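You operate a simulated robot arm through the tools that you are given. There is no shell and no other tool. Be economical: measure what you need, move in short steps, check, and stop when the job is done.

The job below is to be done with a simulated robot arm. You get a single attempt, and the scene is never put back.

TASK
Put the foam sleeve on the top of the steel bench away on the parts table. Fetch the brown box from the top of the steel bench and set it on the drip shelf. Count the white pads on the upper shelf under the steel bench, then put as many of the orange relays from the upper shelf under the steel bench on the top of the grey cabinet. Turn the tester knob to 24 V. Shut the top bench drawer. Put the white pot from the top of the steel bench on top of the silver tape roll. Stack the steel can labelled "grease" from the top of the steel bench on top of the steel can that says "sealant". Push the left cabinet door shut. The order is free. Set down upright: white pot.

Only the result counts: the job must be done as asked and must still hold three seconds after the hand-in. Knocking over, shifting, dropping, spilling or breaking anything else fails it.

THE ROBOT
A 7-joint arm with a two-finger parallel gripper on a trunk, on a base that drives. Base frame: it is fixed to the floor where the robot stands at the start and does not move with it; the origin is under the middle of the robot, x ahead of it, y to its left, z up; the surface under the hand at the start is at about z = 0.863. Lengths are in m, angles in degrees, forces in N, time in s.
Its first joint turns from -166.0 to 166.0 degrees. Places, roughly: brown box [0.75, -0.25, 1]; drip shelf (18x24 cm) [-0.52, 2.68, 0.74]; foam sleeve (6x11x5 cm) [0.6, -0.1, 0.9]; left cabinet door [-0.5, -0.9, 0.5]; orange relay [1, 0, 0.5]; parts table [-2.7, 0.3, 0.8]; silver tape roll (10x10x5 cm) [0.7, -0.8, 0.9]; steel can [1, -0.25, 1]; tester knob [1.1, 0.5, 0.9]; top bench drawer [0.9, 0.6, 0.7]; top of the grey cabinet [-0.9, -1, 0.9]; white pad (11x7x3 cm) [1, 0, 0.5]; white pot [0.75, -0.25, 1]. Payload 3.43 kg.
The tool frame sits at the grasp point between the pads (the TCP): z along the fingers, y along the line on which they close. The tips reach 0.03 m beyond it. The gripper opens to 0.094 m. The fingers are 0.028 m wide and 0.01 m thick; the gripper's body (0.05 by 0.096 m) begins 0.055 m behind the TCP.
Orientation is told as [roll, pitch, yaw] about the base's x, y, z axes, in that order, counted from this pose: with the fingers straight down and closing along the base's y, the tool's x points along the base's -x, its y along +y and its z along -z.

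THE INTERFACE
- The arm moves only by the tool jog_arm. Its argument "deltas" is a list of rows, each an object (a shift or turn left out is 0, a gripper value left out holds the last) with "xyz": the shift along the tool's x, y, z in m, a list of three; "angular": the turn, a rotation vector about the tool's x, y, z in degrees, a list of three. In form: [{"xyz": [x, y, z], "angular": [rx, ry, rz]}, ...]. A call has 1 to 8 rows; each row is the pose to reach, as a shift and turn from the pose commanded when the call began, along the tool's axes at that moment. "jaw" is the finger opening in m, from 0 to 0.094, set as the call begins (left out, the last holds). Each row takes 0.2 s and may step no farther than 0.05 m and 8.6 degrees from the row before; otherwise, or with a gripper value out of range, the whole call is refused. A pose out of reach is approached as far as the arm can. The call stops where the force on the tool passes 40 N (or 10 N more than at its start, if that is more) or the arm is blocked; 0.2 s more then pass. The fingers move at their own pace (about 0.045 m/s each) and stop on an object; they squeeze with about 38 N. The grip force told is the motor's: it shows also when the fingers shut on nothing. Time passes only in rows, and 0.2 s behind the last, so rows that repeat a pose let the fingers close. It gives the time, the measured TCP pose, the force on the tool (base axes), the opening and the grip force at its end, in the units of the frame above (readings bear some noise), with the torque about the TCP (base axes, N m) and any sound that the robot's microphone picked up.
- Cameras (640 x 400 px; columns grow to the right, rows downward): "scene" is now at [-0.0145, 0.1336, 1.3846]; the picture's right is [-0.82, -0.57, 0.00], its down [-0.38, 0.55, -0.75] and it looks along [0.43, -0.62, -0.66] (base axes); focal length 214 px, centre (320, 200). "wrist" rides on the gripper at [0.076, 0.014, -0.102] in the tool frame; the picture's right is [-0.18, 0.98, 0.00], its down [-0.75, -0.14, -0.64] and it looks along [-0.63, -0.12, 0.77] (tool axes); focal length 243 px, centre (320, 200). There is no depth. A picture from a camera that has moved, and an enlarged one, comes with that camera's place and axes in the base frame and with its lens. The place of the scene camera against the robot may be out by one fixed shift of up to 0.012 m in any direction.
- get_image(camera): a new picture of that camera. The clock stands still meanwhile.
- base_move(legs): drives the robot by 1 to 6 legs, each [ahead, turn to the left] in m and degrees, along the robot's own axes; the way and the turn of a leg run together, so that a leg with both is an arc; at most 1.5 m and 180 degrees a leg. The arm and the cameras ride along, it lands a little off, and it stops where it bumps. It gives what a move gives.
- aim_head(pan, tilt): turns the head with the scene camera to pan (to the left, within 120 degrees either way) and tilt (down, from -29 to 69), counted from straight ahead of the robot. It gives what a move gives.
- close_up(camera, box): a new picture of the part [left, top, right, bottom] of that camera's present view, enlarged. The clock stands still meanwhile.
- sign_off(): hands the job in; it is judged then, once.

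Go step by step. Nothing tells you exact positions but the pictures and the camera data: compare them with the known pose of the tool, close in by small moves and look again before you grip or let go. The budget is 217 turns and 198 pictures, counting those below and the enlarged ones. Unless the task says otherwise, let go and move clear before handing in, and close with one line.

The tools are called after "Request:" by a JSON object that holds its "name" and its "arguments". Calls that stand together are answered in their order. jog_arm: Moves the arm, as the interface text tells. Its arguments: {"type":"object","properties":{"deltas":{"type":"array","items":{"type":"object","properties":{"xyz":{"type":"array","items":{"type":"number"}},"angular":{"type":"array","items":{"type":"number"}}}}},"jaw":{"type":"number"}},"required":["deltas"]} The other tools are called the same way: base_move (legs) drives the base; aim_head (pan, tilt) turns the head that bears the scene camera; get_image (camera) takes a picture; close_up (camera, box) takes an enlarged picture of a part of a camera's view; sign_off () hands the job in.

At the start:

```text
time_s: 0.0
ee_pos: [0.6178, 0.0435, 1.1846]
ee_rot: [0.1, 0.0, 0.0]
wrist_force: [-0.3, -0.3, -0.1]
moment: [-0.02, -0.01, -0.03]
width: 0.094
gripper_force: 0.0
robot x, y, heading: [-0.0024, -0.0289, 0.2]
head pan, tilt: [-55.3, 41.5]
```

scene: 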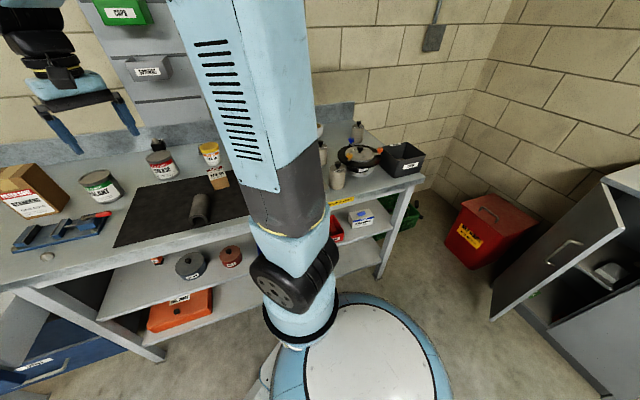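
wrist: 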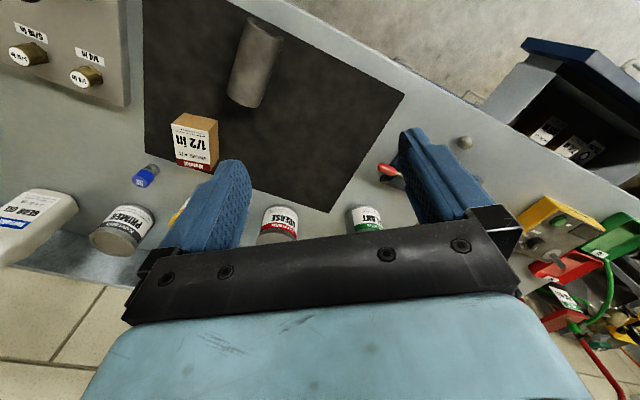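

I see the bench ahead with the cans, the box and the foam sleeve, and the grey cabinet to the right. First I'll look around with the head to map things.

Request:
{"name": "aim_head", "arguments": {"pan": 0, "tilt": 40}}

Request:
{"name": "get_image", "arguments": {"camera": "scene"}}

Request:
{"name": "aim_head", "arguments": {"pan": 40, "tilt": 40}}

Request:
{"name": "get_image", "arguments": {"camera": "scene"}}

Request:
{"name": "aim_head", "arguments": {"pan": -100, "tilt": 30}}

Request:
{"name": "get_image", "arguments": {"camera": "scene"}}

Request:
{"name": "aim_head", "arguments": {"pan": 110, "tilt": 20}}

Request:
{"name": "get_image", "arguments": {"camera": "scene"}}

```text
time_s: 1.2
ee_pos: [0.6175, 0.0428, 1.1857]
ee_rot: [0.0, 0.0, 0.1]
wrist_force: [-0.3, -0.6, 0.5]
moment: [0.0, -0.03, 0.04]
width: 0.0941
gripper_force: 0.0
robot x, y, heading: [0.0008, -0.0263, -0.0]
head pan, tilt: [0.0, 40.0]
```

```text
195 pictures are left
camera scene: at [0.0227, 0.2026, 1.3868], right [0.0, -1.0, 0.0], down [-0.64, 0.0, -0.77], along [0.77, 0.0, -0.64], focal length 214 px, centre (320, 200)
```

scene: 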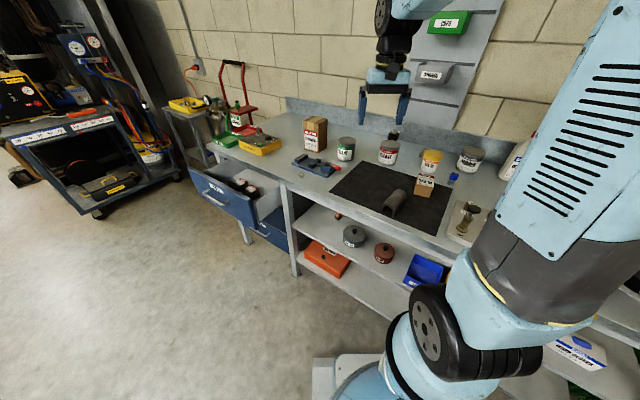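

```text
time_s: 2.3
ee_pos: [0.6178, 0.0432, 1.1856]
ee_rot: [0.0, 0.0, -0.1]
wrist_force: [0.1, 0.0, 0.9]
moment: [0.04, -0.02, -0.01]
width: 0.0939
gripper_force: 0.0
robot x, y, heading: [-0.0021, -0.0294, 0.2]
head pan, tilt: [40.0, 40.0]
```

```text
194 pictures are left
camera scene: at [0.0029, 0.2573, 1.3868], right [0.64, -0.77, 0.0], down [-0.49, -0.41, -0.77], along [0.59, 0.49, -0.64], focal length 214 px, centre (320, 200)
```

scene: 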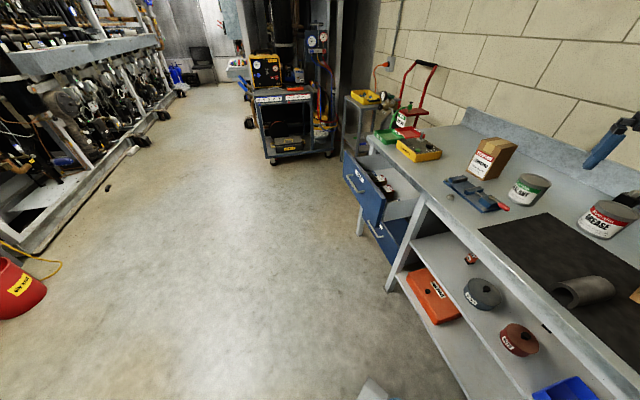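

```text
time_s: 4.5
ee_pos: [0.6178, 0.0423, 1.1852]
ee_rot: [-0.1, 0.1, 0.0]
wrist_force: [0.0, -0.3, 0.5]
moment: [0.02, -0.01, -0.04]
width: 0.0939
gripper_force: 0.1
robot x, y, heading: [-0.0015, -0.0251, -0.1]
head pan, tilt: [-100.0, 30.0]
```

```text
193 pictures are left
camera scene: at [-0.0779, 0.1136, 1.4022], right [-0.98, 0.17, 0.0], down [0.09, 0.49, -0.87], along [-0.15, -0.85, -0.5], focal length 214 px, centre (320, 200)
```

scene: 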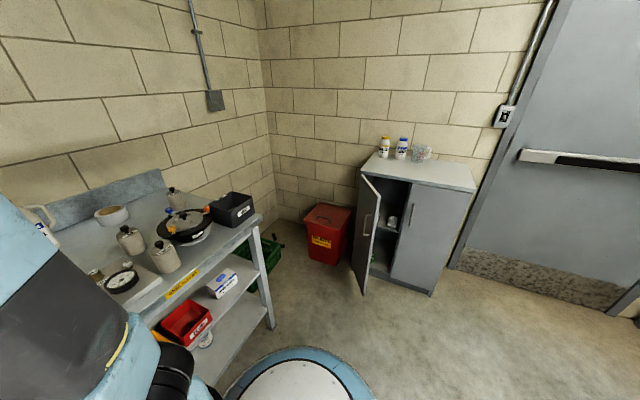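

```text
time_s: 7.6
ee_pos: [0.6188, 0.0429, 1.1854]
ee_rot: [0.0, 0.0, 0.0]
wrist_force: [0.0, 0.3, 0.0]
moment: [-0.01, -0.04, -0.02]
width: 0.0943
gripper_force: 0.2
robot x, y, heading: [-0.0013, -0.0258, -0.2]
head pan, tilt: [110.0, 20.0]
```

```text
192 pictures are left
camera scene: at [-0.0941, 0.2902, 1.4183], right [0.94, 0.34, 0.0], down [0.12, -0.32, -0.94], along [-0.32, 0.88, -0.34], focal length 214 px, centre (320, 200)
```

scene: 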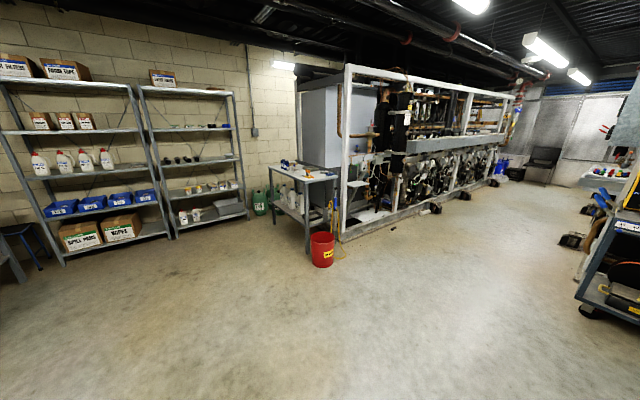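

The bench is ahead, the cabinet to the right and the drip rack behind left. Next I'll look closer at several areas.

Request:
{"name": "close_up", "arguments": {"camera": "scene", "box": [260, 130, 420, 270]}}

Request:
{"name": "aim_head", "arguments": {"pan": 0, "tilt": 40}}

Request:
{"name": "close_up", "arguments": {"camera": "scene", "box": [180, 90, 340, 190]}}

Request:
{"name": "close_up", "arguments": {"camera": "scene", "box": [320, 110, 540, 250]}}

Request:
{"name": "close_up", "arguments": {"camera": "scene", "box": [280, 190, 480, 320]}}

```text
2.86 times, centred on (340, 200) of scene
camera zoom: at [-0.0941, 0.2902, 1.4183], right [0.94, 0.34, 0.0], down [0.12, -0.32, -0.94], along [-0.32, 0.88, -0.34], focal length 613 px, centre (263, 200)
```

zoom: 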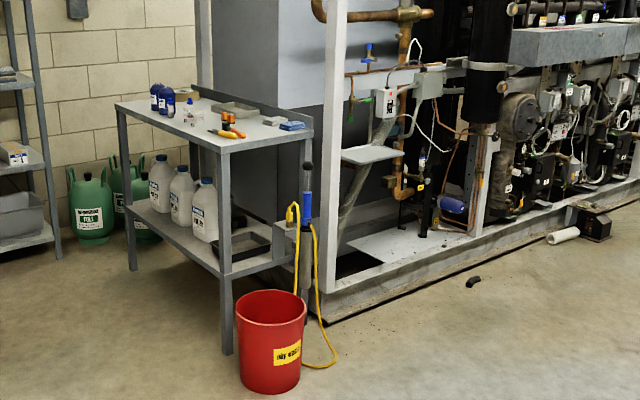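

```text
time_s: 9.5
ee_pos: [0.618, 0.0428, 1.1858]
ee_rot: [0.1, 0.0, 0.0]
wrist_force: [-0.3, -0.1, 0.4]
moment: [0.0, 0.02, -0.03]
width: 0.094
gripper_force: 0.1
robot x, y, heading: [0.002, -0.0262, -0.1]
head pan, tilt: [0.0, 40.0]
```

```text
4.00 times, centred on (260, 140) of scene
camera zoom: at [0.0227, 0.2027, 1.3868], right [0.0, -1.0, 0.0], down [-0.64, 0.0, -0.77], along [0.77, 0.0, -0.64], focal length 858 px, centre (560, 440)
```

zoom: 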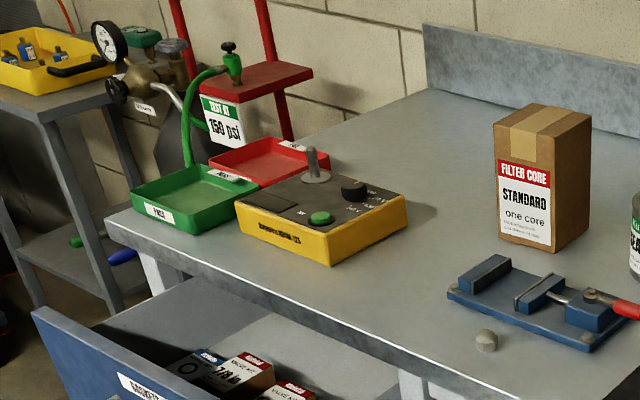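

```text
2.86 times, centred on (430, 180) of scene
camera zoom: at [0.0227, 0.2027, 1.3868], right [0.0, -1.0, 0.0], down [-0.64, 0.0, -0.77], along [0.77, 0.0, -0.64], focal length 613 px, centre (6, 257)
```

zoom: 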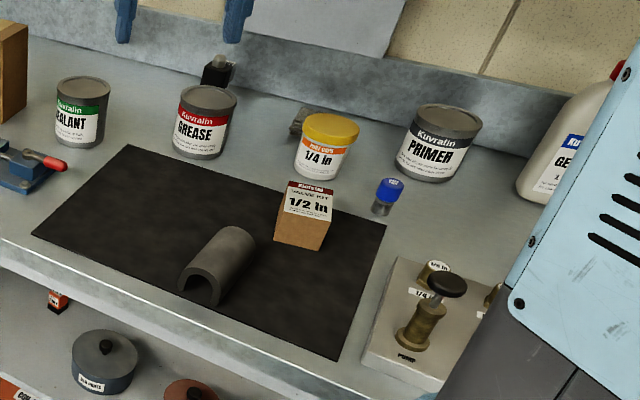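

```text
3.08 times, centred on (380, 255) of scene
camera zoom: at [0.0227, 0.2027, 1.3868], right [0.0, -1.0, 0.0], down [-0.64, 0.0, -0.77], along [0.77, 0.0, -0.64], focal length 660 px, centre (135, 31)
```

zoom: 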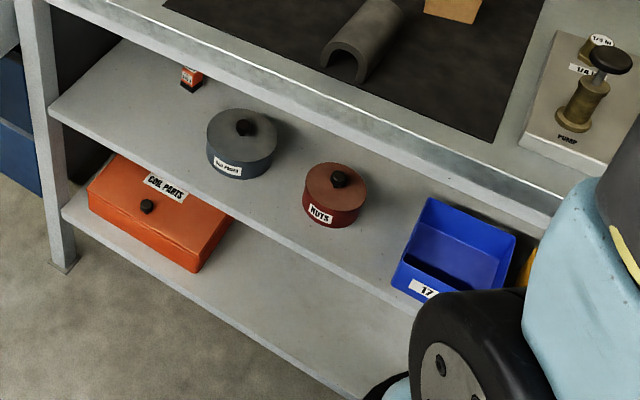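

The brown box is the small "1/2 in" box (about 0.70, -0.20), the white pot is the "1/4 in" pot with the yellow lid, and grease and sealant are both in view. I'll back off to see the shelf under the bench.

Request:
{"name": "base_move", "arguments": {"legs": [[-0.8, 0]]}}

Request:
{"name": "aim_head", "arguments": {"pan": -10, "tilt": 30}}

Request:
{"name": "get_image", "arguments": {"camera": "scene"}}

Request:
{"name": "aim_head", "arguments": {"pan": -45, "tilt": 30}}

Request:
{"name": "get_image", "arguments": {"camera": "scene"}}

```text
time_s: 13.8
ee_pos: [-0.1748, 0.0402, 1.1869]
ee_rot: [0.0, 0.0, -0.5]
wrist_force: [-0.9, 0.2, -0.4]
moment: [0.0, 0.02, -0.01]
width: 0.094
gripper_force: 0.1
robot x, y, heading: [-0.7958, -0.0233, -0.6]
head pan, tilt: [0.0, 40.0]
```

```text
time_s: 14.5
ee_pos: [-0.1743, 0.0411, 1.1867]
ee_rot: [0.0, 0.1, -0.5]
wrist_force: [0.2, 0.0, 0.0]
moment: [0.04, -0.03, -0.02]
width: 0.0938
gripper_force: 0.1
robot x, y, heading: [-0.7951, -0.0233, -0.5]
head pan, tilt: [-10.0, 30.0]
```

```text
187 pictures are left
camera scene: at [-0.7643, 0.1898, 1.4021], right [-0.18, -0.98, 0.0], down [-0.49, 0.09, -0.87], along [0.85, -0.16, -0.5], focal length 214 px, centre (320, 200)
```

scene: 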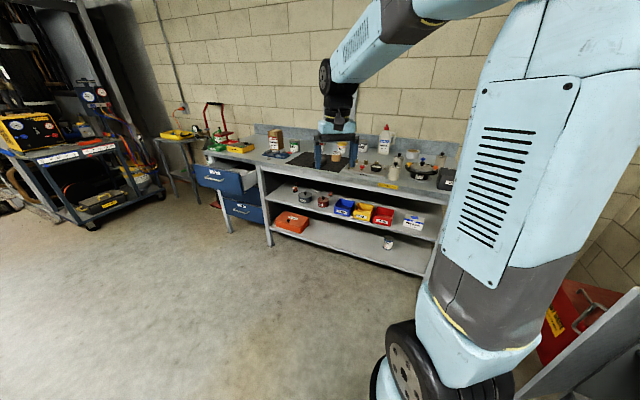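

```text
time_s: 15.5
ee_pos: [-0.1746, 0.0404, 1.1864]
ee_rot: [-0.1, -0.1, -0.5]
wrist_force: [0.7, 0.6, 0.9]
moment: [0.01, 0.0, 0.02]
width: 0.0942
gripper_force: 0.0
robot x, y, heading: [-0.7879, -0.0252, -0.5]
head pan, tilt: [-45.0, 30.0]
```

```text
186 pictures are left
camera scene: at [-0.7898, 0.1418, 1.4022], right [-0.71, -0.7, 0.0], down [-0.35, 0.36, -0.87], along [0.61, -0.62, -0.5], focal length 214 px, centre (320, 200)
```

scene: 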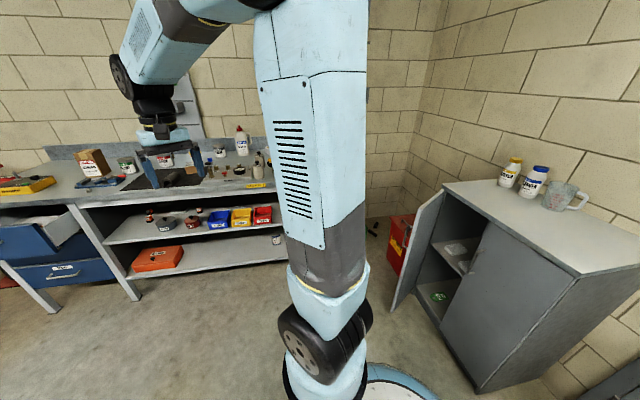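

Request:
{"name": "aim_head", "arguments": {"pan": -10, "tilt": 30}}

Request:
{"name": "close_up", "arguments": {"camera": "scene", "box": [260, 170, 360, 232]}}

Request:
{"name": "close_up", "arguments": {"camera": "scene", "box": [340, 180, 440, 242]}}

Request:
{"name": "close_up", "arguments": {"camera": "scene", "box": [370, 120, 470, 182]}}

```text
time_s: 16.5
ee_pos: [-0.1751, 0.0408, 1.1858]
ee_rot: [0.1, 0.0, -0.5]
wrist_force: [0.4, -0.1, 0.1]
moment: [0.0, 0.01, 0.02]
width: 0.0939
gripper_force: 0.0
robot x, y, heading: [-0.7943, -0.0221, -0.4]
head pan, tilt: [-10.0, 30.0]
```

```text
6.40 times, centred on (310, 201) of scene
camera zoom: at [-0.7643, 0.1897, 1.4022], right [-0.18, -0.98, 0.0], down [-0.49, 0.09, -0.87], along [0.85, -0.16, -0.5], focal length 1373 px, centre (384, 194)
```

zoom: 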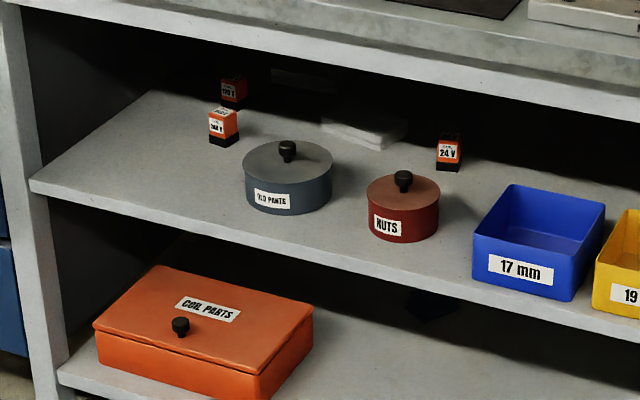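

```text
6.40 times, centred on (390, 211) of scene
camera zoom: at [-0.7643, 0.1897, 1.4022], right [-0.18, -0.98, 0.0], down [-0.49, 0.09, -0.87], along [0.85, -0.16, -0.5], focal length 1373 px, centre (-128, 130)
```

zoom: 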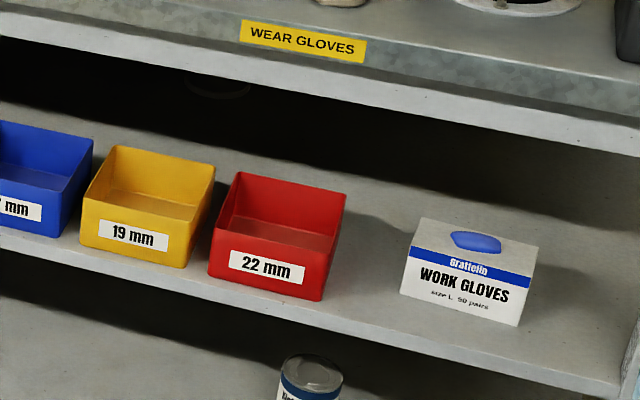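

```text
6.40 times, centred on (420, 151) of scene
camera zoom: at [-0.7643, 0.1897, 1.4022], right [-0.18, -0.98, 0.0], down [-0.49, 0.09, -0.87], along [0.85, -0.16, -0.5], focal length 1373 px, centre (-320, 514)
```

zoom: 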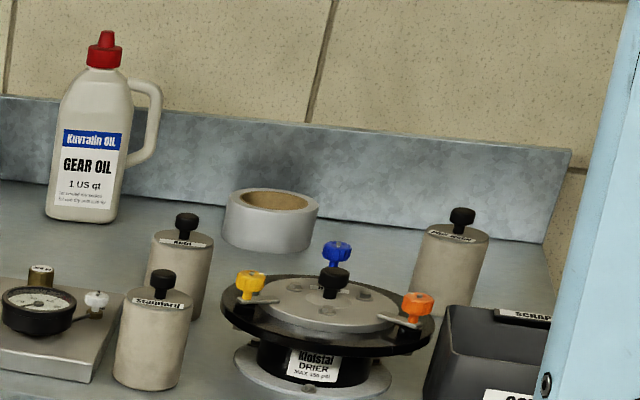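

The bench is yawed about -34°, so I'll drive to face it squarely. Then I'll use the wrist camera to look under the top and count the pads.

Request:
{"name": "base_move", "arguments": {"legs": [[0, 33], [0.95, 0], [0, -67]]}}

Request:
{"name": "aim_head", "arguments": {"pan": 0, "tilt": 40}}

Request:
{"name": "get_image", "arguments": {"camera": "scene"}}

```text
time_s: 26.1
ee_pos: [0.6045, 0.2502, 1.186]
ee_rot: [-0.1, 0.1, -27.7]
wrist_force: [-0.5, 1.4, 0.8]
moment: [0.0, -0.01, 0.0]
width: 0.0938
gripper_force: 0.0
robot x, y, heading: [0.057, 0.5436, -30.2]
head pan, tilt: [-10.0, 30.0]
stopped in leg 3: the robot was blocked; the commanded pose is now the measured one
```

```text
time_s: 26.8
ee_pos: [0.6041, 0.2506, 1.1864]
ee_rot: [-0.1, 0.1, -27.9]
wrist_force: [0.3, -0.1, 0.1]
moment: [-0.02, 0.01, 0.0]
width: 0.0941
gripper_force: 0.1
robot x, y, heading: [0.0547, 0.543, -30.4]
head pan, tilt: [0.0, 40.0]
```

```text
182 pictures are left
camera scene: at [0.1933, 0.7276, 1.3869], right [-0.5, -0.87, 0.0], down [-0.56, 0.32, -0.77], along [0.66, -0.38, -0.64], focal length 214 px, centre (320, 200)
```

scene: 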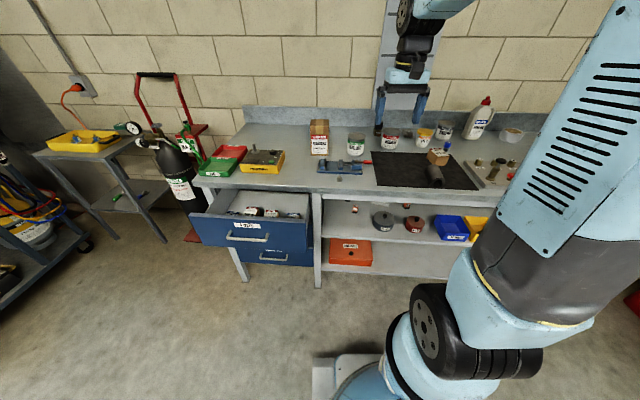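

The turn was blocked just short of square. Nothing obvious is touching, so I'll look toward the blocked side before going on.

Request:
{"name": "aim_head", "arguments": {"pan": 0, "tilt": 69}}

Request:
{"name": "get_image", "arguments": {"camera": "scene"}}

Request:
{"name": "base_move", "arguments": {"legs": [[0, -3.5]]}}

Request:
{"name": "get_image", "arguments": {"camera": "wrist"}}

```text
time_s: 27.8
ee_pos: [0.6051, 0.2505, 1.187]
ee_rot: [0.0, 0.1, -27.9]
wrist_force: [0.5, 0.0, -0.7]
moment: [-0.02, 0.01, -0.02]
width: 0.0939
gripper_force: 0.1
robot x, y, heading: [0.052, 0.5433, -29.9]
head pan, tilt: [0.0, 68.8]
```

```text
181 pictures are left
camera scene: at [0.1681, 0.7422, 1.3508], right [-0.5, -0.87, 0.0], down [-0.81, 0.47, -0.36], along [0.31, -0.18, -0.93], focal length 214 px, centre (320, 200)
```

scene: 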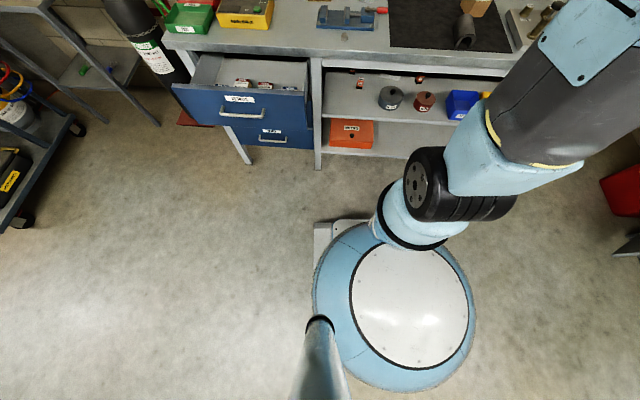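

```text
time_s: 28.6
ee_pos: [0.5861, 0.2165, 1.1869]
ee_rot: [0.0, 0.1, -31.4]
wrist_force: [0.3, 0.3, 0.5]
moment: [-0.01, 0.01, 0.0]
width: 0.094
gripper_force: 0.0
robot x, y, heading: [0.0576, 0.5505, -33.5]
head pan, tilt: [0.0, 68.8]
```

```text
180 pictures are left
camera wrist: at [0.5277, 0.2686, 1.2897], right [0.67, 0.74, 0.0], down [0.57, -0.51, 0.64], along [0.48, -0.43, -0.77], focal length 243 px, centre (320, 200)
```

wrist: 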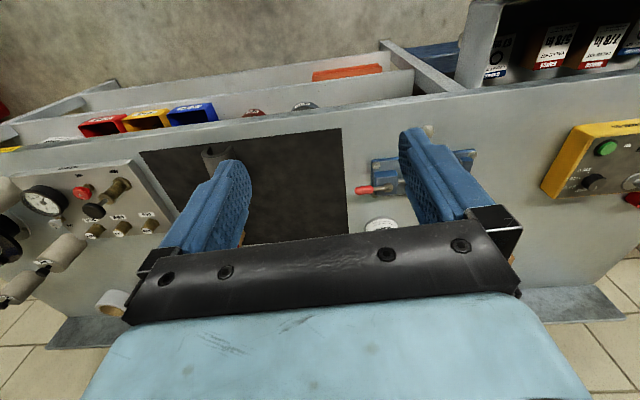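

The base is fine now. I'll lower the gripper in front of the bench and pitch it forward so that the wrist camera looks under the top.

Request:
{"name": "jog_arm", "arguments": {"deltas": [{"xyz": [0.01, 0, 0.045], "angular": [0, -5, 0]}, {"xyz": [0.02, 0, 0.09], "angular": [0, -10, 0]}, {"xyz": [0.03, 0, 0.135], "angular": [0, -15, 0]}, {"xyz": [0.03, 0, 0.18], "angular": [0, -20, 0]}, {"xyz": [0.03, 0, 0.225], "angular": [0, -25, 0]}, {"xyz": [0.03, 0, 0.27], "angular": [0, -30, 0]}, {"xyz": [0.03, 0, 0.315], "angular": [0, -35, 0]}, {"xyz": [0.03, 0, 0.36], "angular": [0, -40, 0]}]}}

Request:
{"name": "get_image", "arguments": {"camera": "wrist"}}

```text
time_s: 30.4
ee_pos: [0.6054, 0.2057, 0.8278]
ee_rot: [0.0, -40.0, -31.4]
wrist_force: [0.2, 0.3, 1.0]
moment: [0.04, -0.01, 0.02]
width: 0.0939
gripper_force: 0.1
out of reach, approached as far as the arm can: row 6, 7, 8
robot x, y, heading: [0.0537, 0.5441, -33.3]
head pan, tilt: [0.0, 68.8]
```

```text
179 pictures are left
camera wrist: at [0.5073, 0.2817, 0.8587], right [0.63, 0.77, 0.12], down [0.07, -0.21, 0.98], along [0.77, -0.61, -0.18], focal length 243 px, centre (320, 200)
```

wrist: 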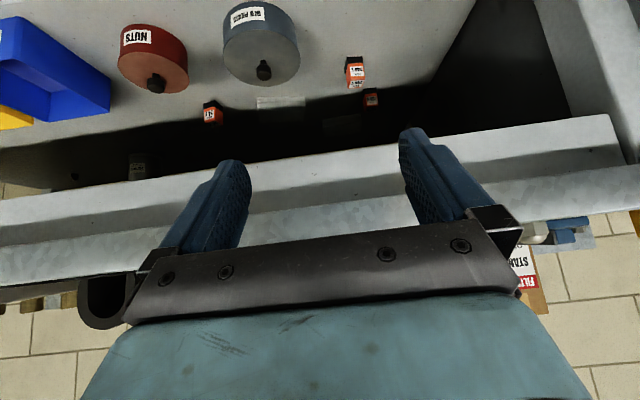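

Now I can see under the bench. I'll zoom in on the pads and relays.

Request:
{"name": "close_up", "arguments": {"camera": "wrist", "box": [190, 40, 430, 190]}}

Request:
{"name": "close_up", "arguments": {"camera": "wrist", "box": [0, 60, 240, 210]}}

```text
2.67 times, centred on (310, 115) of wrist
camera zoom: at [0.5073, 0.2817, 0.8587], right [0.63, 0.77, 0.12], down [0.07, -0.21, 0.98], along [0.77, -0.61, -0.18], focal length 647 px, centre (347, 427)
```

zoom: 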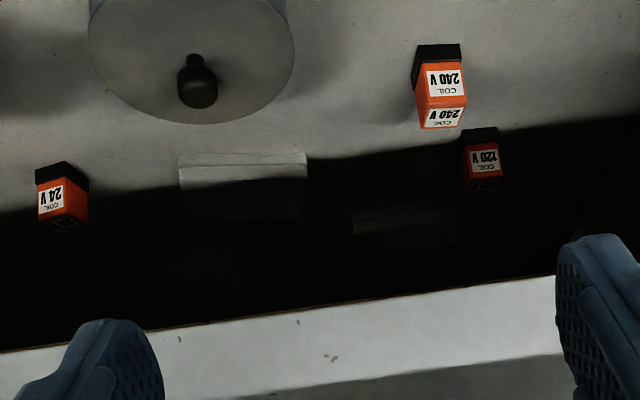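

```text
2.67 times, centred on (120, 135) of wrist
camera zoom: at [0.5073, 0.2817, 0.8587], right [0.63, 0.77, 0.12], down [0.07, -0.21, 0.98], along [0.77, -0.61, -0.18], focal length 647 px, centre (853, 373)
```

zoom: 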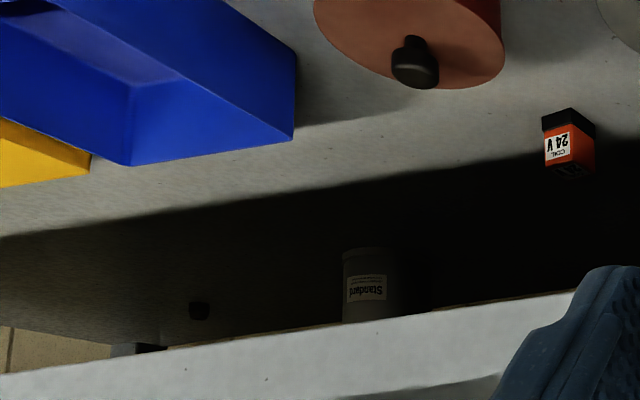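

I see three relays (240 V, 120 V, 24 V) and at least two pads, possibly stacked. I'll back off a bit and get the camera lower for a certain count.

Request:
{"name": "base_move", "arguments": {"legs": [[-0.2, 0]]}}

Request:
{"name": "jog_arm", "arguments": {"deltas": [{"xyz": [-0.03, 0, 0.04]}, {"xyz": [-0.06, 0, 0.075]}, {"xyz": [-0.06, 0, 0.12]}, {"xyz": [-0.06, 0, 0.165]}, {"xyz": [-0.06, 0, 0.21]}]}}

```text
time_s: 32.0
ee_pos: [0.4414, 0.3157, 0.8279]
ee_rot: [0.0, -40.0, -31.3]
wrist_force: [-0.8, -0.2, 0.4]
moment: [-0.02, -0.01, -0.03]
width: 0.0941
gripper_force: 0.0
robot x, y, heading: [-0.1084, 0.657, -33.6]
head pan, tilt: [0.0, 68.8]
```

```text
time_s: 33.2
ee_pos: [0.5942, 0.2206, 0.7052]
ee_rot: [0.0, -39.9, -31.3]
wrist_force: [0.4, -0.4, 1.0]
moment: [0.0, 0.0, -0.01]
width: 0.094
gripper_force: 0.1
robot x, y, heading: [-0.1093, 0.6555, -33.5]
head pan, tilt: [0.0, 68.8]
```

The arm reaches lower from here. I'll go down a little more and look.

Request:
{"name": "jog_arm", "arguments": {"deltas": [{"xyz": [0.03, 0, 0.035]}, {"xyz": [0.05, 0, 0.06]}]}}

Request:
{"name": "get_image", "arguments": {"camera": "wrist"}}

Request:
{"name": "close_up", "arguments": {"camera": "wrist", "box": [200, 40, 440, 190]}}

```text
time_s: 33.8
ee_pos: [0.5945, 0.2217, 0.6272]
ee_rot: [0.0, -39.9, -31.3]
wrist_force: [-0.7, 0.8, 0.9]
moment: [-0.01, -0.02, 0.03]
width: 0.094
gripper_force: 0.0
robot x, y, heading: [-0.1056, 0.6575, -33.4]
head pan, tilt: [0.0, 68.8]
```

```text
176 pictures are left
camera wrist: at [0.4959, 0.2978, 0.6576], right [0.63, 0.77, 0.12], down [0.07, -0.21, 0.98], along [0.77, -0.61, -0.18], focal length 243 px, centre (320, 200)
```

wrist: 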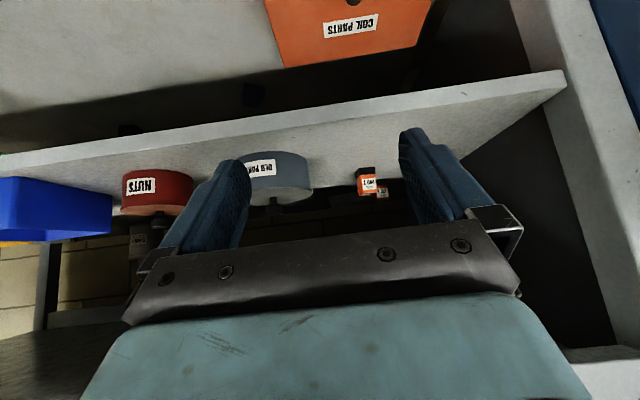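

```text
2.67 times, centred on (320, 115) of wrist
camera zoom: at [0.4959, 0.2978, 0.6576], right [0.63, 0.77, 0.12], down [0.07, -0.21, 0.98], along [0.77, -0.61, -0.18], focal length 647 px, centre (320, 427)
```

zoom: 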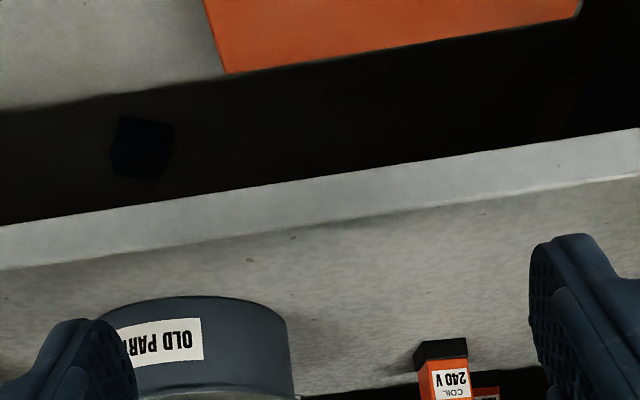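

The shelf surface is at about z 0.53. I'll pitch up more and raise slightly so the shelf falls in the open part of the view.

Request:
{"name": "jog_arm", "arguments": {"deltas": [{"xyz": [-0.02, 0, -0.024], "angular": [0, -7, 0]}, {"xyz": [-0.04, 0, -0.048], "angular": [0, -14, 0]}, {"xyz": [-0.051, 0, -0.061], "angular": [0, -20, 0]}]}}

Request:
{"name": "get_image", "arguments": {"camera": "wrist"}}

Request:
{"name": "close_up", "arguments": {"camera": "wrist", "box": [190, 30, 430, 180]}}

```text
time_s: 34.6
ee_pos: [0.5961, 0.2222, 0.7081]
ee_rot: [0.0, -60.0, -31.3]
wrist_force: [-0.1, -0.3, -0.2]
moment: [-0.01, -0.02, 0.03]
width: 0.0939
gripper_force: 0.0
robot x, y, heading: [-0.1076, 0.6555, -33.5]
head pan, tilt: [0.0, 68.8]
```

```text
174 pictures are left
camera wrist: at [0.4938, 0.2998, 0.694], right [0.59, 0.79, 0.16], down [-0.23, -0.03, 0.97], along [0.78, -0.61, 0.16], focal length 243 px, centre (320, 200)
```

wrist: 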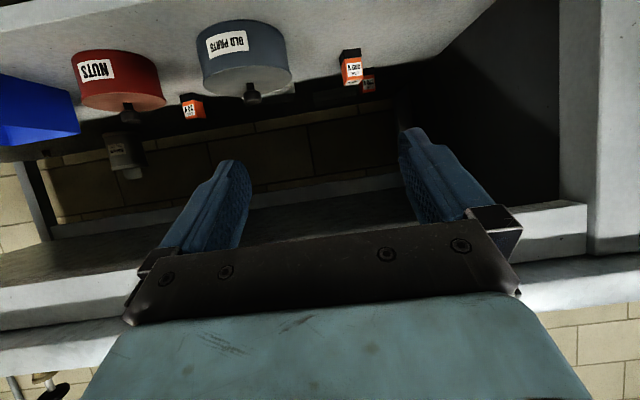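

```text
2.67 times, centred on (310, 105) of wrist
camera zoom: at [0.4938, 0.2998, 0.694], right [0.59, 0.79, 0.16], down [-0.23, -0.03, 0.97], along [0.78, -0.61, 0.16], focal length 647 px, centre (347, 453)
```

zoom: 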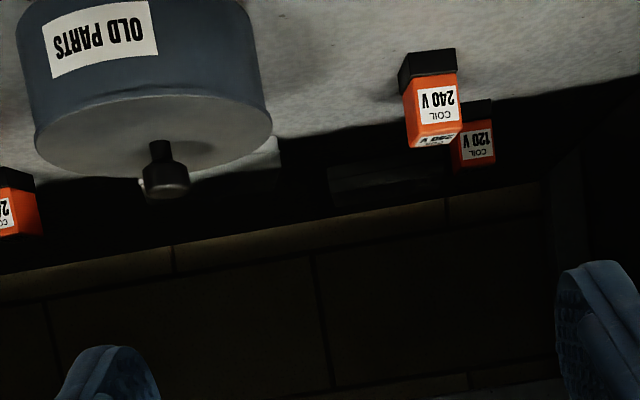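

Request:
{"name": "jog_arm", "arguments": {"deltas": [{"xyz": [-0.04, 0, -0.025]}, {"xyz": [-0.078, 0, -0.045]}]}}

Request:
{"name": "close_up", "arguments": {"camera": "wrist", "box": [240, 0, 400, 100]}}

Request:
{"name": "close_up", "arguments": {"camera": "wrist", "box": [0, 20, 240, 170]}}

```text
time_s: 35.2
ee_pos: [0.5937, 0.2216, 0.7983]
ee_rot: [0.0, -59.8, -31.2]
wrist_force: [-0.5, 0.1, -0.1]
moment: [-0.01, 0.01, -0.03]
width: 0.0938
gripper_force: 0.2
robot x, y, heading: [-0.1115, 0.6559, -33.6]
head pan, tilt: [0.0, 68.8]
```

```text
4.00 times, centred on (320, 50) of wrist
camera zoom: at [0.4926, 0.2981, 0.7851], right [0.59, 0.79, 0.16], down [-0.22, -0.03, 0.97], along [0.78, -0.61, 0.16], focal length 970 px, centre (320, 800)
```

zoom: 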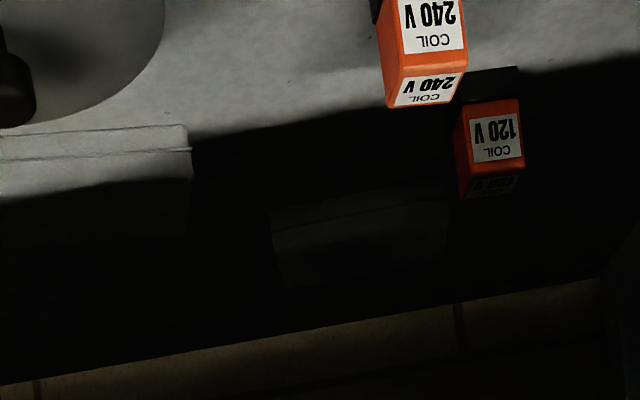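

```text
2.67 times, centred on (120, 95) of wrist
camera zoom: at [0.4926, 0.2981, 0.7851], right [0.59, 0.79, 0.16], down [-0.22, -0.03, 0.97], along [0.78, -0.61, 0.16], focal length 647 px, centre (853, 480)
```

zoom: 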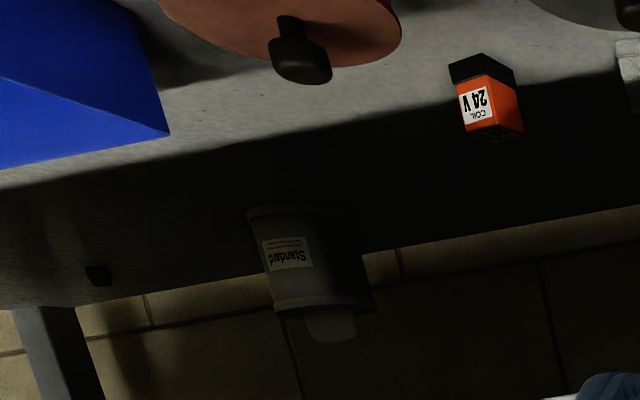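

There are two single pads on this part of the shelf. I'll shift right to check the rest of the shelf behind the bins and the glove box.

Request:
{"name": "jog_arm", "arguments": {"deltas": [{"xyz": [0, -0.05, 0]}, {"xyz": [0, -0.1, 0]}, {"xyz": [0, -0.15, 0]}, {"xyz": [0, -0.2, 0]}, {"xyz": [0, -0.25, 0]}, {"xyz": [0, -0.3, 0]}, {"xyz": [0, -0.35, 0]}]}}

Request:
{"name": "get_image", "arguments": {"camera": "wrist"}}

Request:
{"name": "close_up", "arguments": {"camera": "wrist", "box": [0, 0, 320, 200]}}

```text
time_s: 36.8
ee_pos: [0.4154, -0.0785, 0.7989]
ee_rot: [-0.1, -59.9, -31.4]
wrist_force: [1.2, 0.1, -0.6]
moment: [0.01, 0.01, -0.01]
width: 0.0941
gripper_force: 0.0
robot x, y, heading: [-0.107, 0.658, -33.9]
head pan, tilt: [0.0, 68.8]
```

```text
170 pictures are left
camera wrist: at [0.3132, -0.0013, 0.7858], right [0.59, 0.79, 0.16], down [-0.22, -0.03, 0.97], along [0.78, -0.61, 0.16], focal length 243 px, centre (320, 200)
```

wrist: 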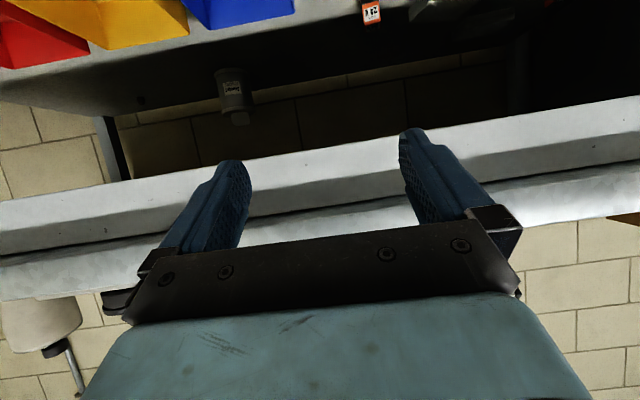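

```text
2.00 times, centred on (160, 100) of wrist
camera zoom: at [0.3132, -0.0013, 0.7858], right [0.59, 0.79, 0.16], down [-0.22, -0.03, 0.97], along [0.78, -0.61, 0.16], focal length 485 px, centre (640, 400)
```

zoom: 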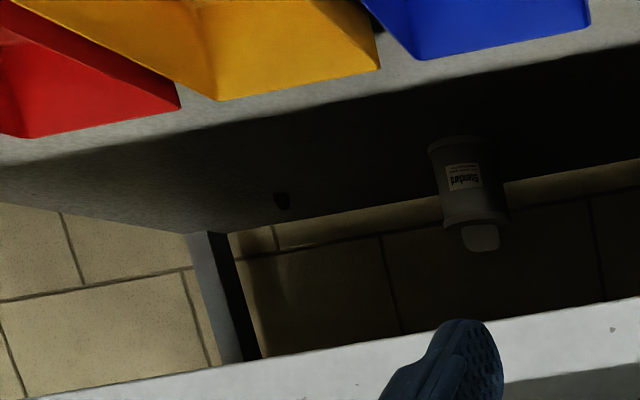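

No further pads appear along the shelf, so the count is two. I'll fetch the 240 V relay (top at about 0.856, 0.117, 0.59) and then the 120 V one, because the tins block the 24 V. First I'll move the arm left and down in front of the shelf.

Request:
{"name": "jog_arm", "arguments": {"deltas": [{"xyz": [0.0125, 0.047, 0.007]}, {"xyz": [0.025, 0.094, 0.014]}, {"xyz": [0.0375, 0.141, 0.021]}, {"xyz": [0.05, 0.188, 0.028]}, {"xyz": [0.0625, 0.235, 0.035], "angular": [0.6, 0, 0.3]}, {"xyz": [0.075, 0.282, 0.042], "angular": [1.1, 0, 0.6]}, {"xyz": [0.0875, 0.329, 0.049], "angular": [1.6, 0, 0.9]}, {"xyz": [0.1, 0.376, 0.058], "angular": [2.17, 0, 1.25]}]}}

Request:
{"name": "get_image", "arguments": {"camera": "wrist"}}

```text
time_s: 38.6
ee_pos: [0.6098, 0.2436, 0.6824]
ee_rot: [-0.2, -59.9, -33.7]
wrist_force: [0.3, -0.5, 0.8]
moment: [0.04, -0.02, 0.04]
width: 0.0939
gripper_force: 0.0
robot x, y, heading: [-0.1108, 0.6606, -33.8]
head pan, tilt: [0.0, 68.8]
```

```text
168 pictures are left
camera wrist: at [0.5122, 0.325, 0.6687], right [0.62, 0.76, 0.16], down [-0.23, -0.02, 0.97], along [0.75, -0.64, 0.16], focal length 243 px, centre (320, 200)
```

wrist: 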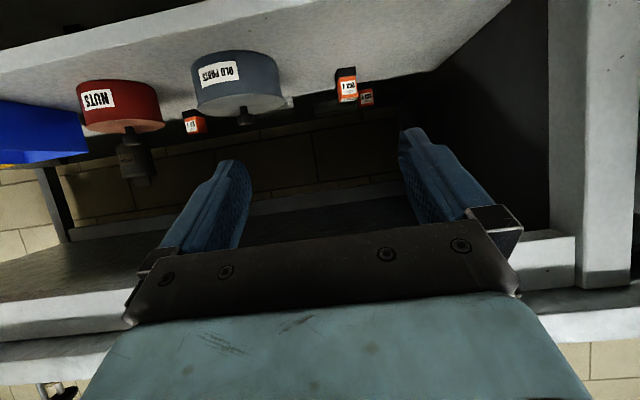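

The 240 V relay is ahead, slightly left of the gripper. I'll shift left 3 cm and drive the base 0.2 m forward so the gripper passes under the top.

Request:
{"name": "jog_arm", "arguments": {"deltas": [{"xyz": [0.01, 0.032, 0.006]}]}}

Request:
{"name": "base_move", "arguments": {"legs": [[0.18, 0]]}}

Request:
{"name": "get_image", "arguments": {"camera": "wrist"}}

Request:
{"name": "aim_head", "arguments": {"pan": -20, "tilt": 60}}

Request:
{"name": "get_image", "arguments": {"camera": "scene"}}

```text
time_s: 39.0
ee_pos: [0.626, 0.2688, 0.6694]
ee_rot: [-0.2, -60.0, -33.8]
wrist_force: [-0.5, -0.6, 0.0]
moment: [0.03, -0.01, 0.0]
width: 0.0941
gripper_force: 0.0
robot x, y, heading: [-0.1045, 0.6589, -33.7]
head pan, tilt: [0.0, 68.8]
```

```text
time_s: 40.5
ee_pos: [0.775, 0.1702, 0.6708]
ee_rot: [0.0, -59.9, -33.8]
wrist_force: [0.8, 0.2, -0.4]
moment: [0.03, 0.0, 0.0]
width: 0.0939
gripper_force: 0.2
robot x, y, heading: [0.0412, 0.5592, -33.3]
head pan, tilt: [0.0, 68.8]
```

```text
167 pictures are left
camera wrist: at [0.6772, 0.2525, 0.6561], right [0.62, 0.77, 0.16], down [-0.23, -0.02, 0.97], along [0.75, -0.64, 0.16], focal length 243 px, centre (320, 200)
```

wrist: 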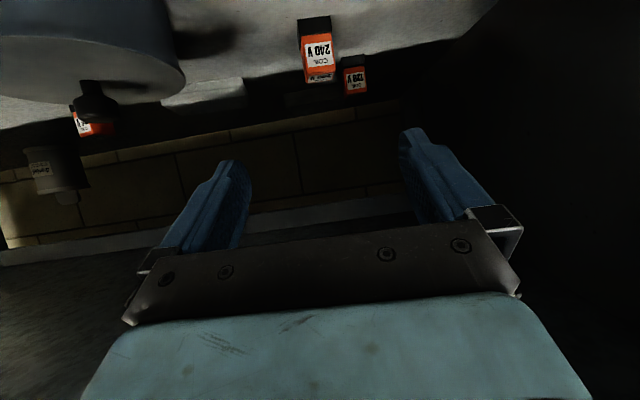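

```text
time_s: 41.4
ee_pos: [0.7753, 0.1713, 0.6691]
ee_rot: [0.0, -59.9, -33.9]
wrist_force: [0.1, 0.0, 0.0]
moment: [0.01, 0.03, 0.02]
width: 0.0942
gripper_force: 0.0
robot x, y, heading: [0.0366, 0.555, -33.4]
head pan, tilt: [-20.0, 60.0]
```

```text
166 pictures are left
camera scene: at [0.1578, 0.7277, 1.3601], right [-0.8, -0.6, 0.0], down [-0.52, 0.7, -0.5], along [0.3, -0.4, -0.87], focal length 214 px, centre (320, 200)
```

scene: 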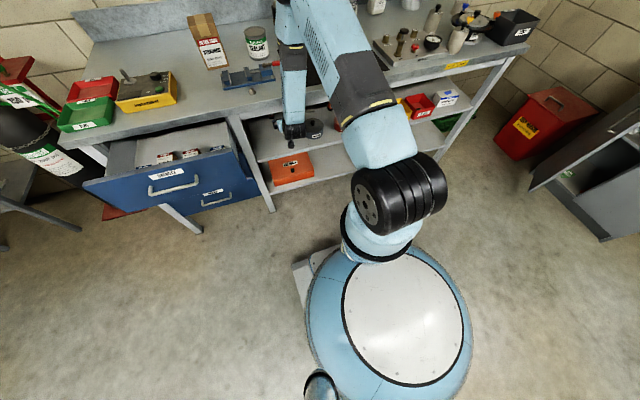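

The forearm hangs close to the bench lip, so a flatter gripper with the camera on top is needed to reach in. I'll back out and roll the gripper 180°.

Request:
{"name": "base_move", "arguments": {"legs": [[-0.25, 0]]}}

Request:
{"name": "jog_arm", "arguments": {"deltas": [{"angular": [0, 0, 8.5]}, {"angular": [0, 0, 17]}, {"angular": [0, 0, 25.5]}, {"angular": [0, 0, 34]}, {"angular": [0, 0, 42.5]}, {"angular": [0, 0, 51]}, {"angular": [0, 0, 59.5]}, {"angular": [0, 0, 68]}]}}

Request:
{"name": "jog_arm", "arguments": {"deltas": [{"angular": [0, 0, 8.5]}, {"angular": [0, 0, 17]}, {"angular": [0, 0, 25.5]}, {"angular": [0, 0, 34]}, {"angular": [0, 0, 42.5]}, {"angular": [0, 0, 51]}, {"angular": [0, 0, 59.5]}, {"angular": [0, 0, 68]}]}}

```text
time_s: 43.2
ee_pos: [0.5687, 0.3082, 0.6704]
ee_rot: [0.0, -59.9, -33.8]
wrist_force: [-1.0, 0.4, -0.2]
moment: [0.02, 0.0, 0.02]
width: 0.094
gripper_force: 0.0
robot x, y, heading: [-0.1663, 0.6933, -33.4]
head pan, tilt: [-20.0, 60.0]
```

```text
time_s: 45.0
ee_pos: [0.5684, 0.3076, 0.6702]
ee_rot: [58.1, -18.9, -112.6]
wrist_force: [-0.8, 0.6, 0.9]
moment: [0.0, 0.04, 0.0]
width: 0.094
gripper_force: 0.0
robot x, y, heading: [-0.1728, 0.6985, -33.4]
head pan, tilt: [-20.0, 60.0]
```

```text
time_s: 46.8
ee_pos: [0.5672, 0.3088, 0.6704]
ee_rot: [50.0, 38.6, -151.4]
wrist_force: [0.0, 0.4, -0.2]
moment: [-0.01, 0.0, 0.05]
width: 0.094
gripper_force: 0.0
robot x, y, heading: [-0.17, 0.6972, -33.6]
head pan, tilt: [-20.0, 60.0]
```

Request:
{"name": "jog_arm", "arguments": {"deltas": [{"angular": [0, 0, 8]}, {"angular": [0, 0, 16]}, {"angular": [0, 0, 24]}, {"angular": [0, 0, 32]}, {"angular": [0, 0, 40]}, {"angular": [0, 0, 44]}]}}

Request:
{"name": "jog_arm", "arguments": {"deltas": [{"angular": [0, 7, 0]}, {"angular": [0, 14, 0]}, {"angular": [0, 18, 0]}]}}

Request:
{"name": "get_image", "arguments": {"camera": "wrist"}}

Request:
{"name": "get_image", "arguments": {"camera": "scene"}}

```text
time_s: 48.2
ee_pos: [0.5672, 0.3065, 0.6707]
ee_rot: [-0.1, 60.0, 146.1]
wrist_force: [0.0, -0.5, 0.2]
moment: [0.0, 0.01, 0.0]
width: 0.094
gripper_force: 0.1
robot x, y, heading: [-0.17, 0.6976, -33.5]
head pan, tilt: [-20.0, 60.0]
```

```text
time_s: 49.0
ee_pos: [0.5662, 0.3081, 0.6701]
ee_rot: [0.0, 78.0, 146.1]
wrist_force: [-0.1, -0.4, 0.7]
moment: [0.0, -0.01, -0.01]
width: 0.0942
gripper_force: 0.0
robot x, y, heading: [-0.1704, 0.6936, -33.5]
head pan, tilt: [-20.0, 60.0]
```

```text
165 pictures are left
camera wrist: at [0.4884, 0.3419, 0.7672], right [-0.58, -0.79, -0.18], down [-0.57, 0.55, -0.6], along [0.58, -0.25, -0.78], focal length 243 px, centre (320, 200)
```

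wrist: 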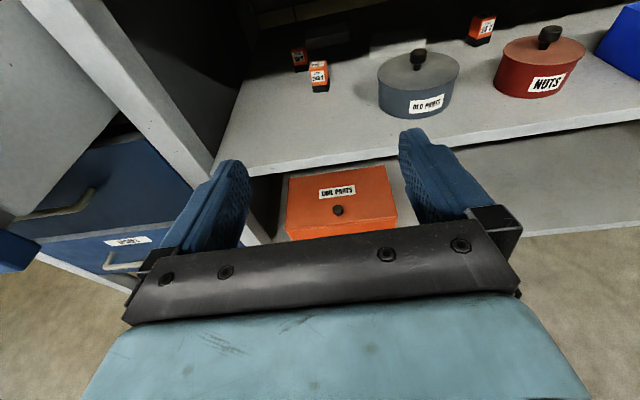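

```text
164 pictures are left
camera scene: at [-0.0498, 0.865, 1.3601], right [-0.8, -0.59, 0.0], down [-0.52, 0.7, -0.5], along [0.3, -0.4, -0.87], focal length 214 px, centre (320, 200)
```

scene: 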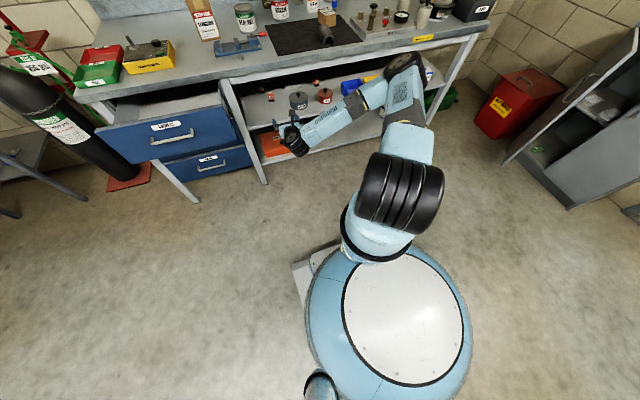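

The roll worked and the view is clear: the 240 V relay's base is at about n = 0.645. I'll lower the gripper to relay height and extend it straight in.

Request:
{"name": "jog_arm", "arguments": {"deltas": [{"xyz": [-0.04, 0, 0.01]}, {"xyz": [-0.07, 0, 0.035]}, {"xyz": [-0.065, 0, 0.075]}, {"xyz": [-0.055, 0, 0.12]}]}}

Request:
{"name": "base_move", "arguments": {"legs": [[0.08, 0]]}}

Request:
{"name": "get_image", "arguments": {"camera": "wrist"}}

Request:
{"name": "get_image", "arguments": {"camera": "scene"}}

```text
time_s: 50.0
ee_pos: [0.6557, 0.2484, 0.589]
ee_rot: [0.1, 77.9, 146.3]
wrist_force: [0.0, 0.2, 0.7]
moment: [-0.02, 0.0, -0.03]
width: 0.0941
gripper_force: 0.0
robot x, y, heading: [-0.1695, 0.6946, -33.5]
head pan, tilt: [-20.0, 60.0]
```

```text
time_s: 51.1
ee_pos: [0.7241, 0.2039, 0.5911]
ee_rot: [0.1, 77.9, 146.4]
wrist_force: [0.2, -0.2, -0.4]
moment: [-0.03, 0.02, -0.01]
width: 0.0939
gripper_force: 0.1
robot x, y, heading: [-0.098, 0.6488, -33.4]
head pan, tilt: [-20.0, 60.0]
```

```text
163 pictures are left
camera wrist: at [0.6454, 0.2397, 0.6868], right [-0.58, -0.8, -0.18], down [-0.58, 0.55, -0.6], along [0.58, -0.24, -0.78], focal length 243 px, centre (320, 200)
```

wrist: 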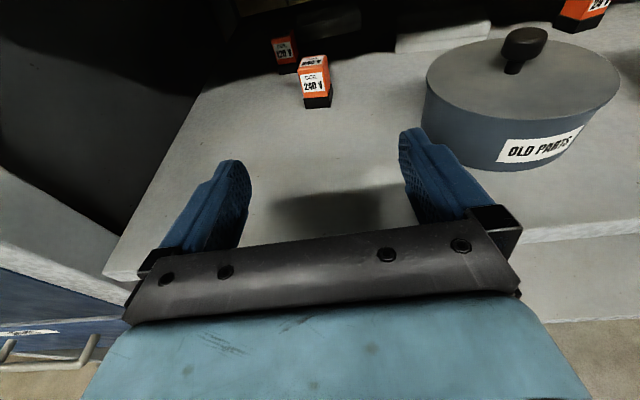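

```text
162 pictures are left
camera scene: at [0.0177, 0.8202, 1.3601], right [-0.8, -0.6, 0.0], down [-0.52, 0.7, -0.5], along [0.3, -0.4, -0.87], focal length 214 px, centre (320, 200)
```

scene: 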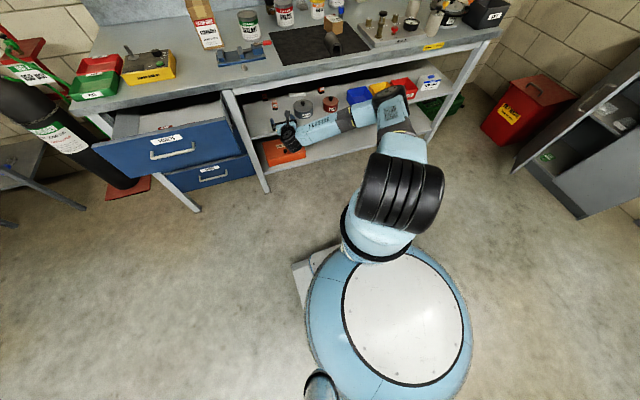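

The relay is well aligned, about 0.17 m ahead. The elbow hangs to the right, so I'll advance in two small parts and watch it.

Request:
{"name": "jog_arm", "arguments": {"deltas": [{"xyz": [-0.008, -0.004, 0.035]}, {"xyz": [-0.016, -0.005, 0.07]}]}}

Request:
{"name": "get_image", "arguments": {"camera": "wrist"}}

Request:
{"name": "aim_head", "arguments": {"pan": -35, "tilt": 50}}

Request:
{"name": "get_image", "arguments": {"camera": "scene"}}

```text
time_s: 51.7
ee_pos: [0.774, 0.1763, 0.5622]
ee_rot: [0.2, 77.8, 146.4]
wrist_force: [-32.4, 10.7, 20.3]
moment: [0.79, 2.21, 0.08]
width: 0.0938
gripper_force: 0.1
robot x, y, heading: [-0.1, 0.6493, -33.4]
head pan, tilt: [-20.0, 60.0]
stopped in row 2: the force on the tool passed its limit at 142 N (the readings are from after the stop); the commanded pose is now the measured one
```

```text
161 pictures are left
camera wrist: at [0.6957, 0.211, 0.6591], right [-0.58, -0.8, -0.18], down [-0.58, 0.56, -0.6], along [0.58, -0.24, -0.78], focal length 243 px, centre (320, 200)
```

wrist: 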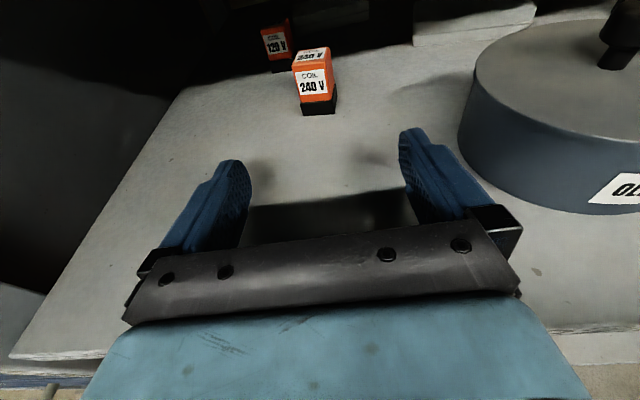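

```text
time_s: 52.5
ee_pos: [0.7742, 0.1771, 0.5627]
ee_rot: [0.1, 77.7, 146.3]
wrist_force: [-46.1, 16.9, 23.6]
moment: [1.04, 2.76, -0.02]
width: 0.094
gripper_force: 0.0
robot x, y, heading: [-0.1016, 0.6533, -33.5]
head pan, tilt: [-35.0, 50.0]
```

```text
160 pictures are left
camera scene: at [0.004, 0.8034, 1.3727], right [-0.93, -0.37, 0.0], down [-0.28, 0.71, -0.64], along [0.24, -0.6, -0.77], focal length 214 px, centre (320, 200)
```

scene: 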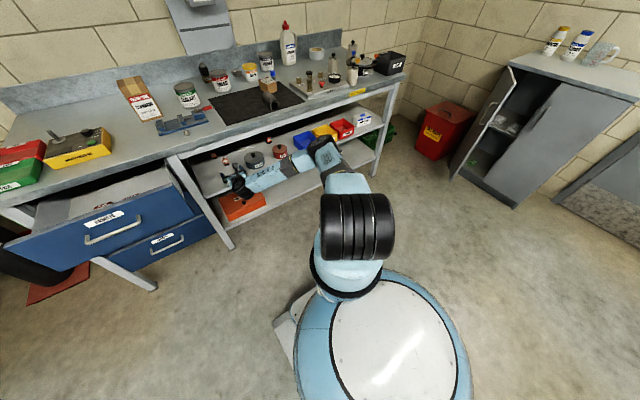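

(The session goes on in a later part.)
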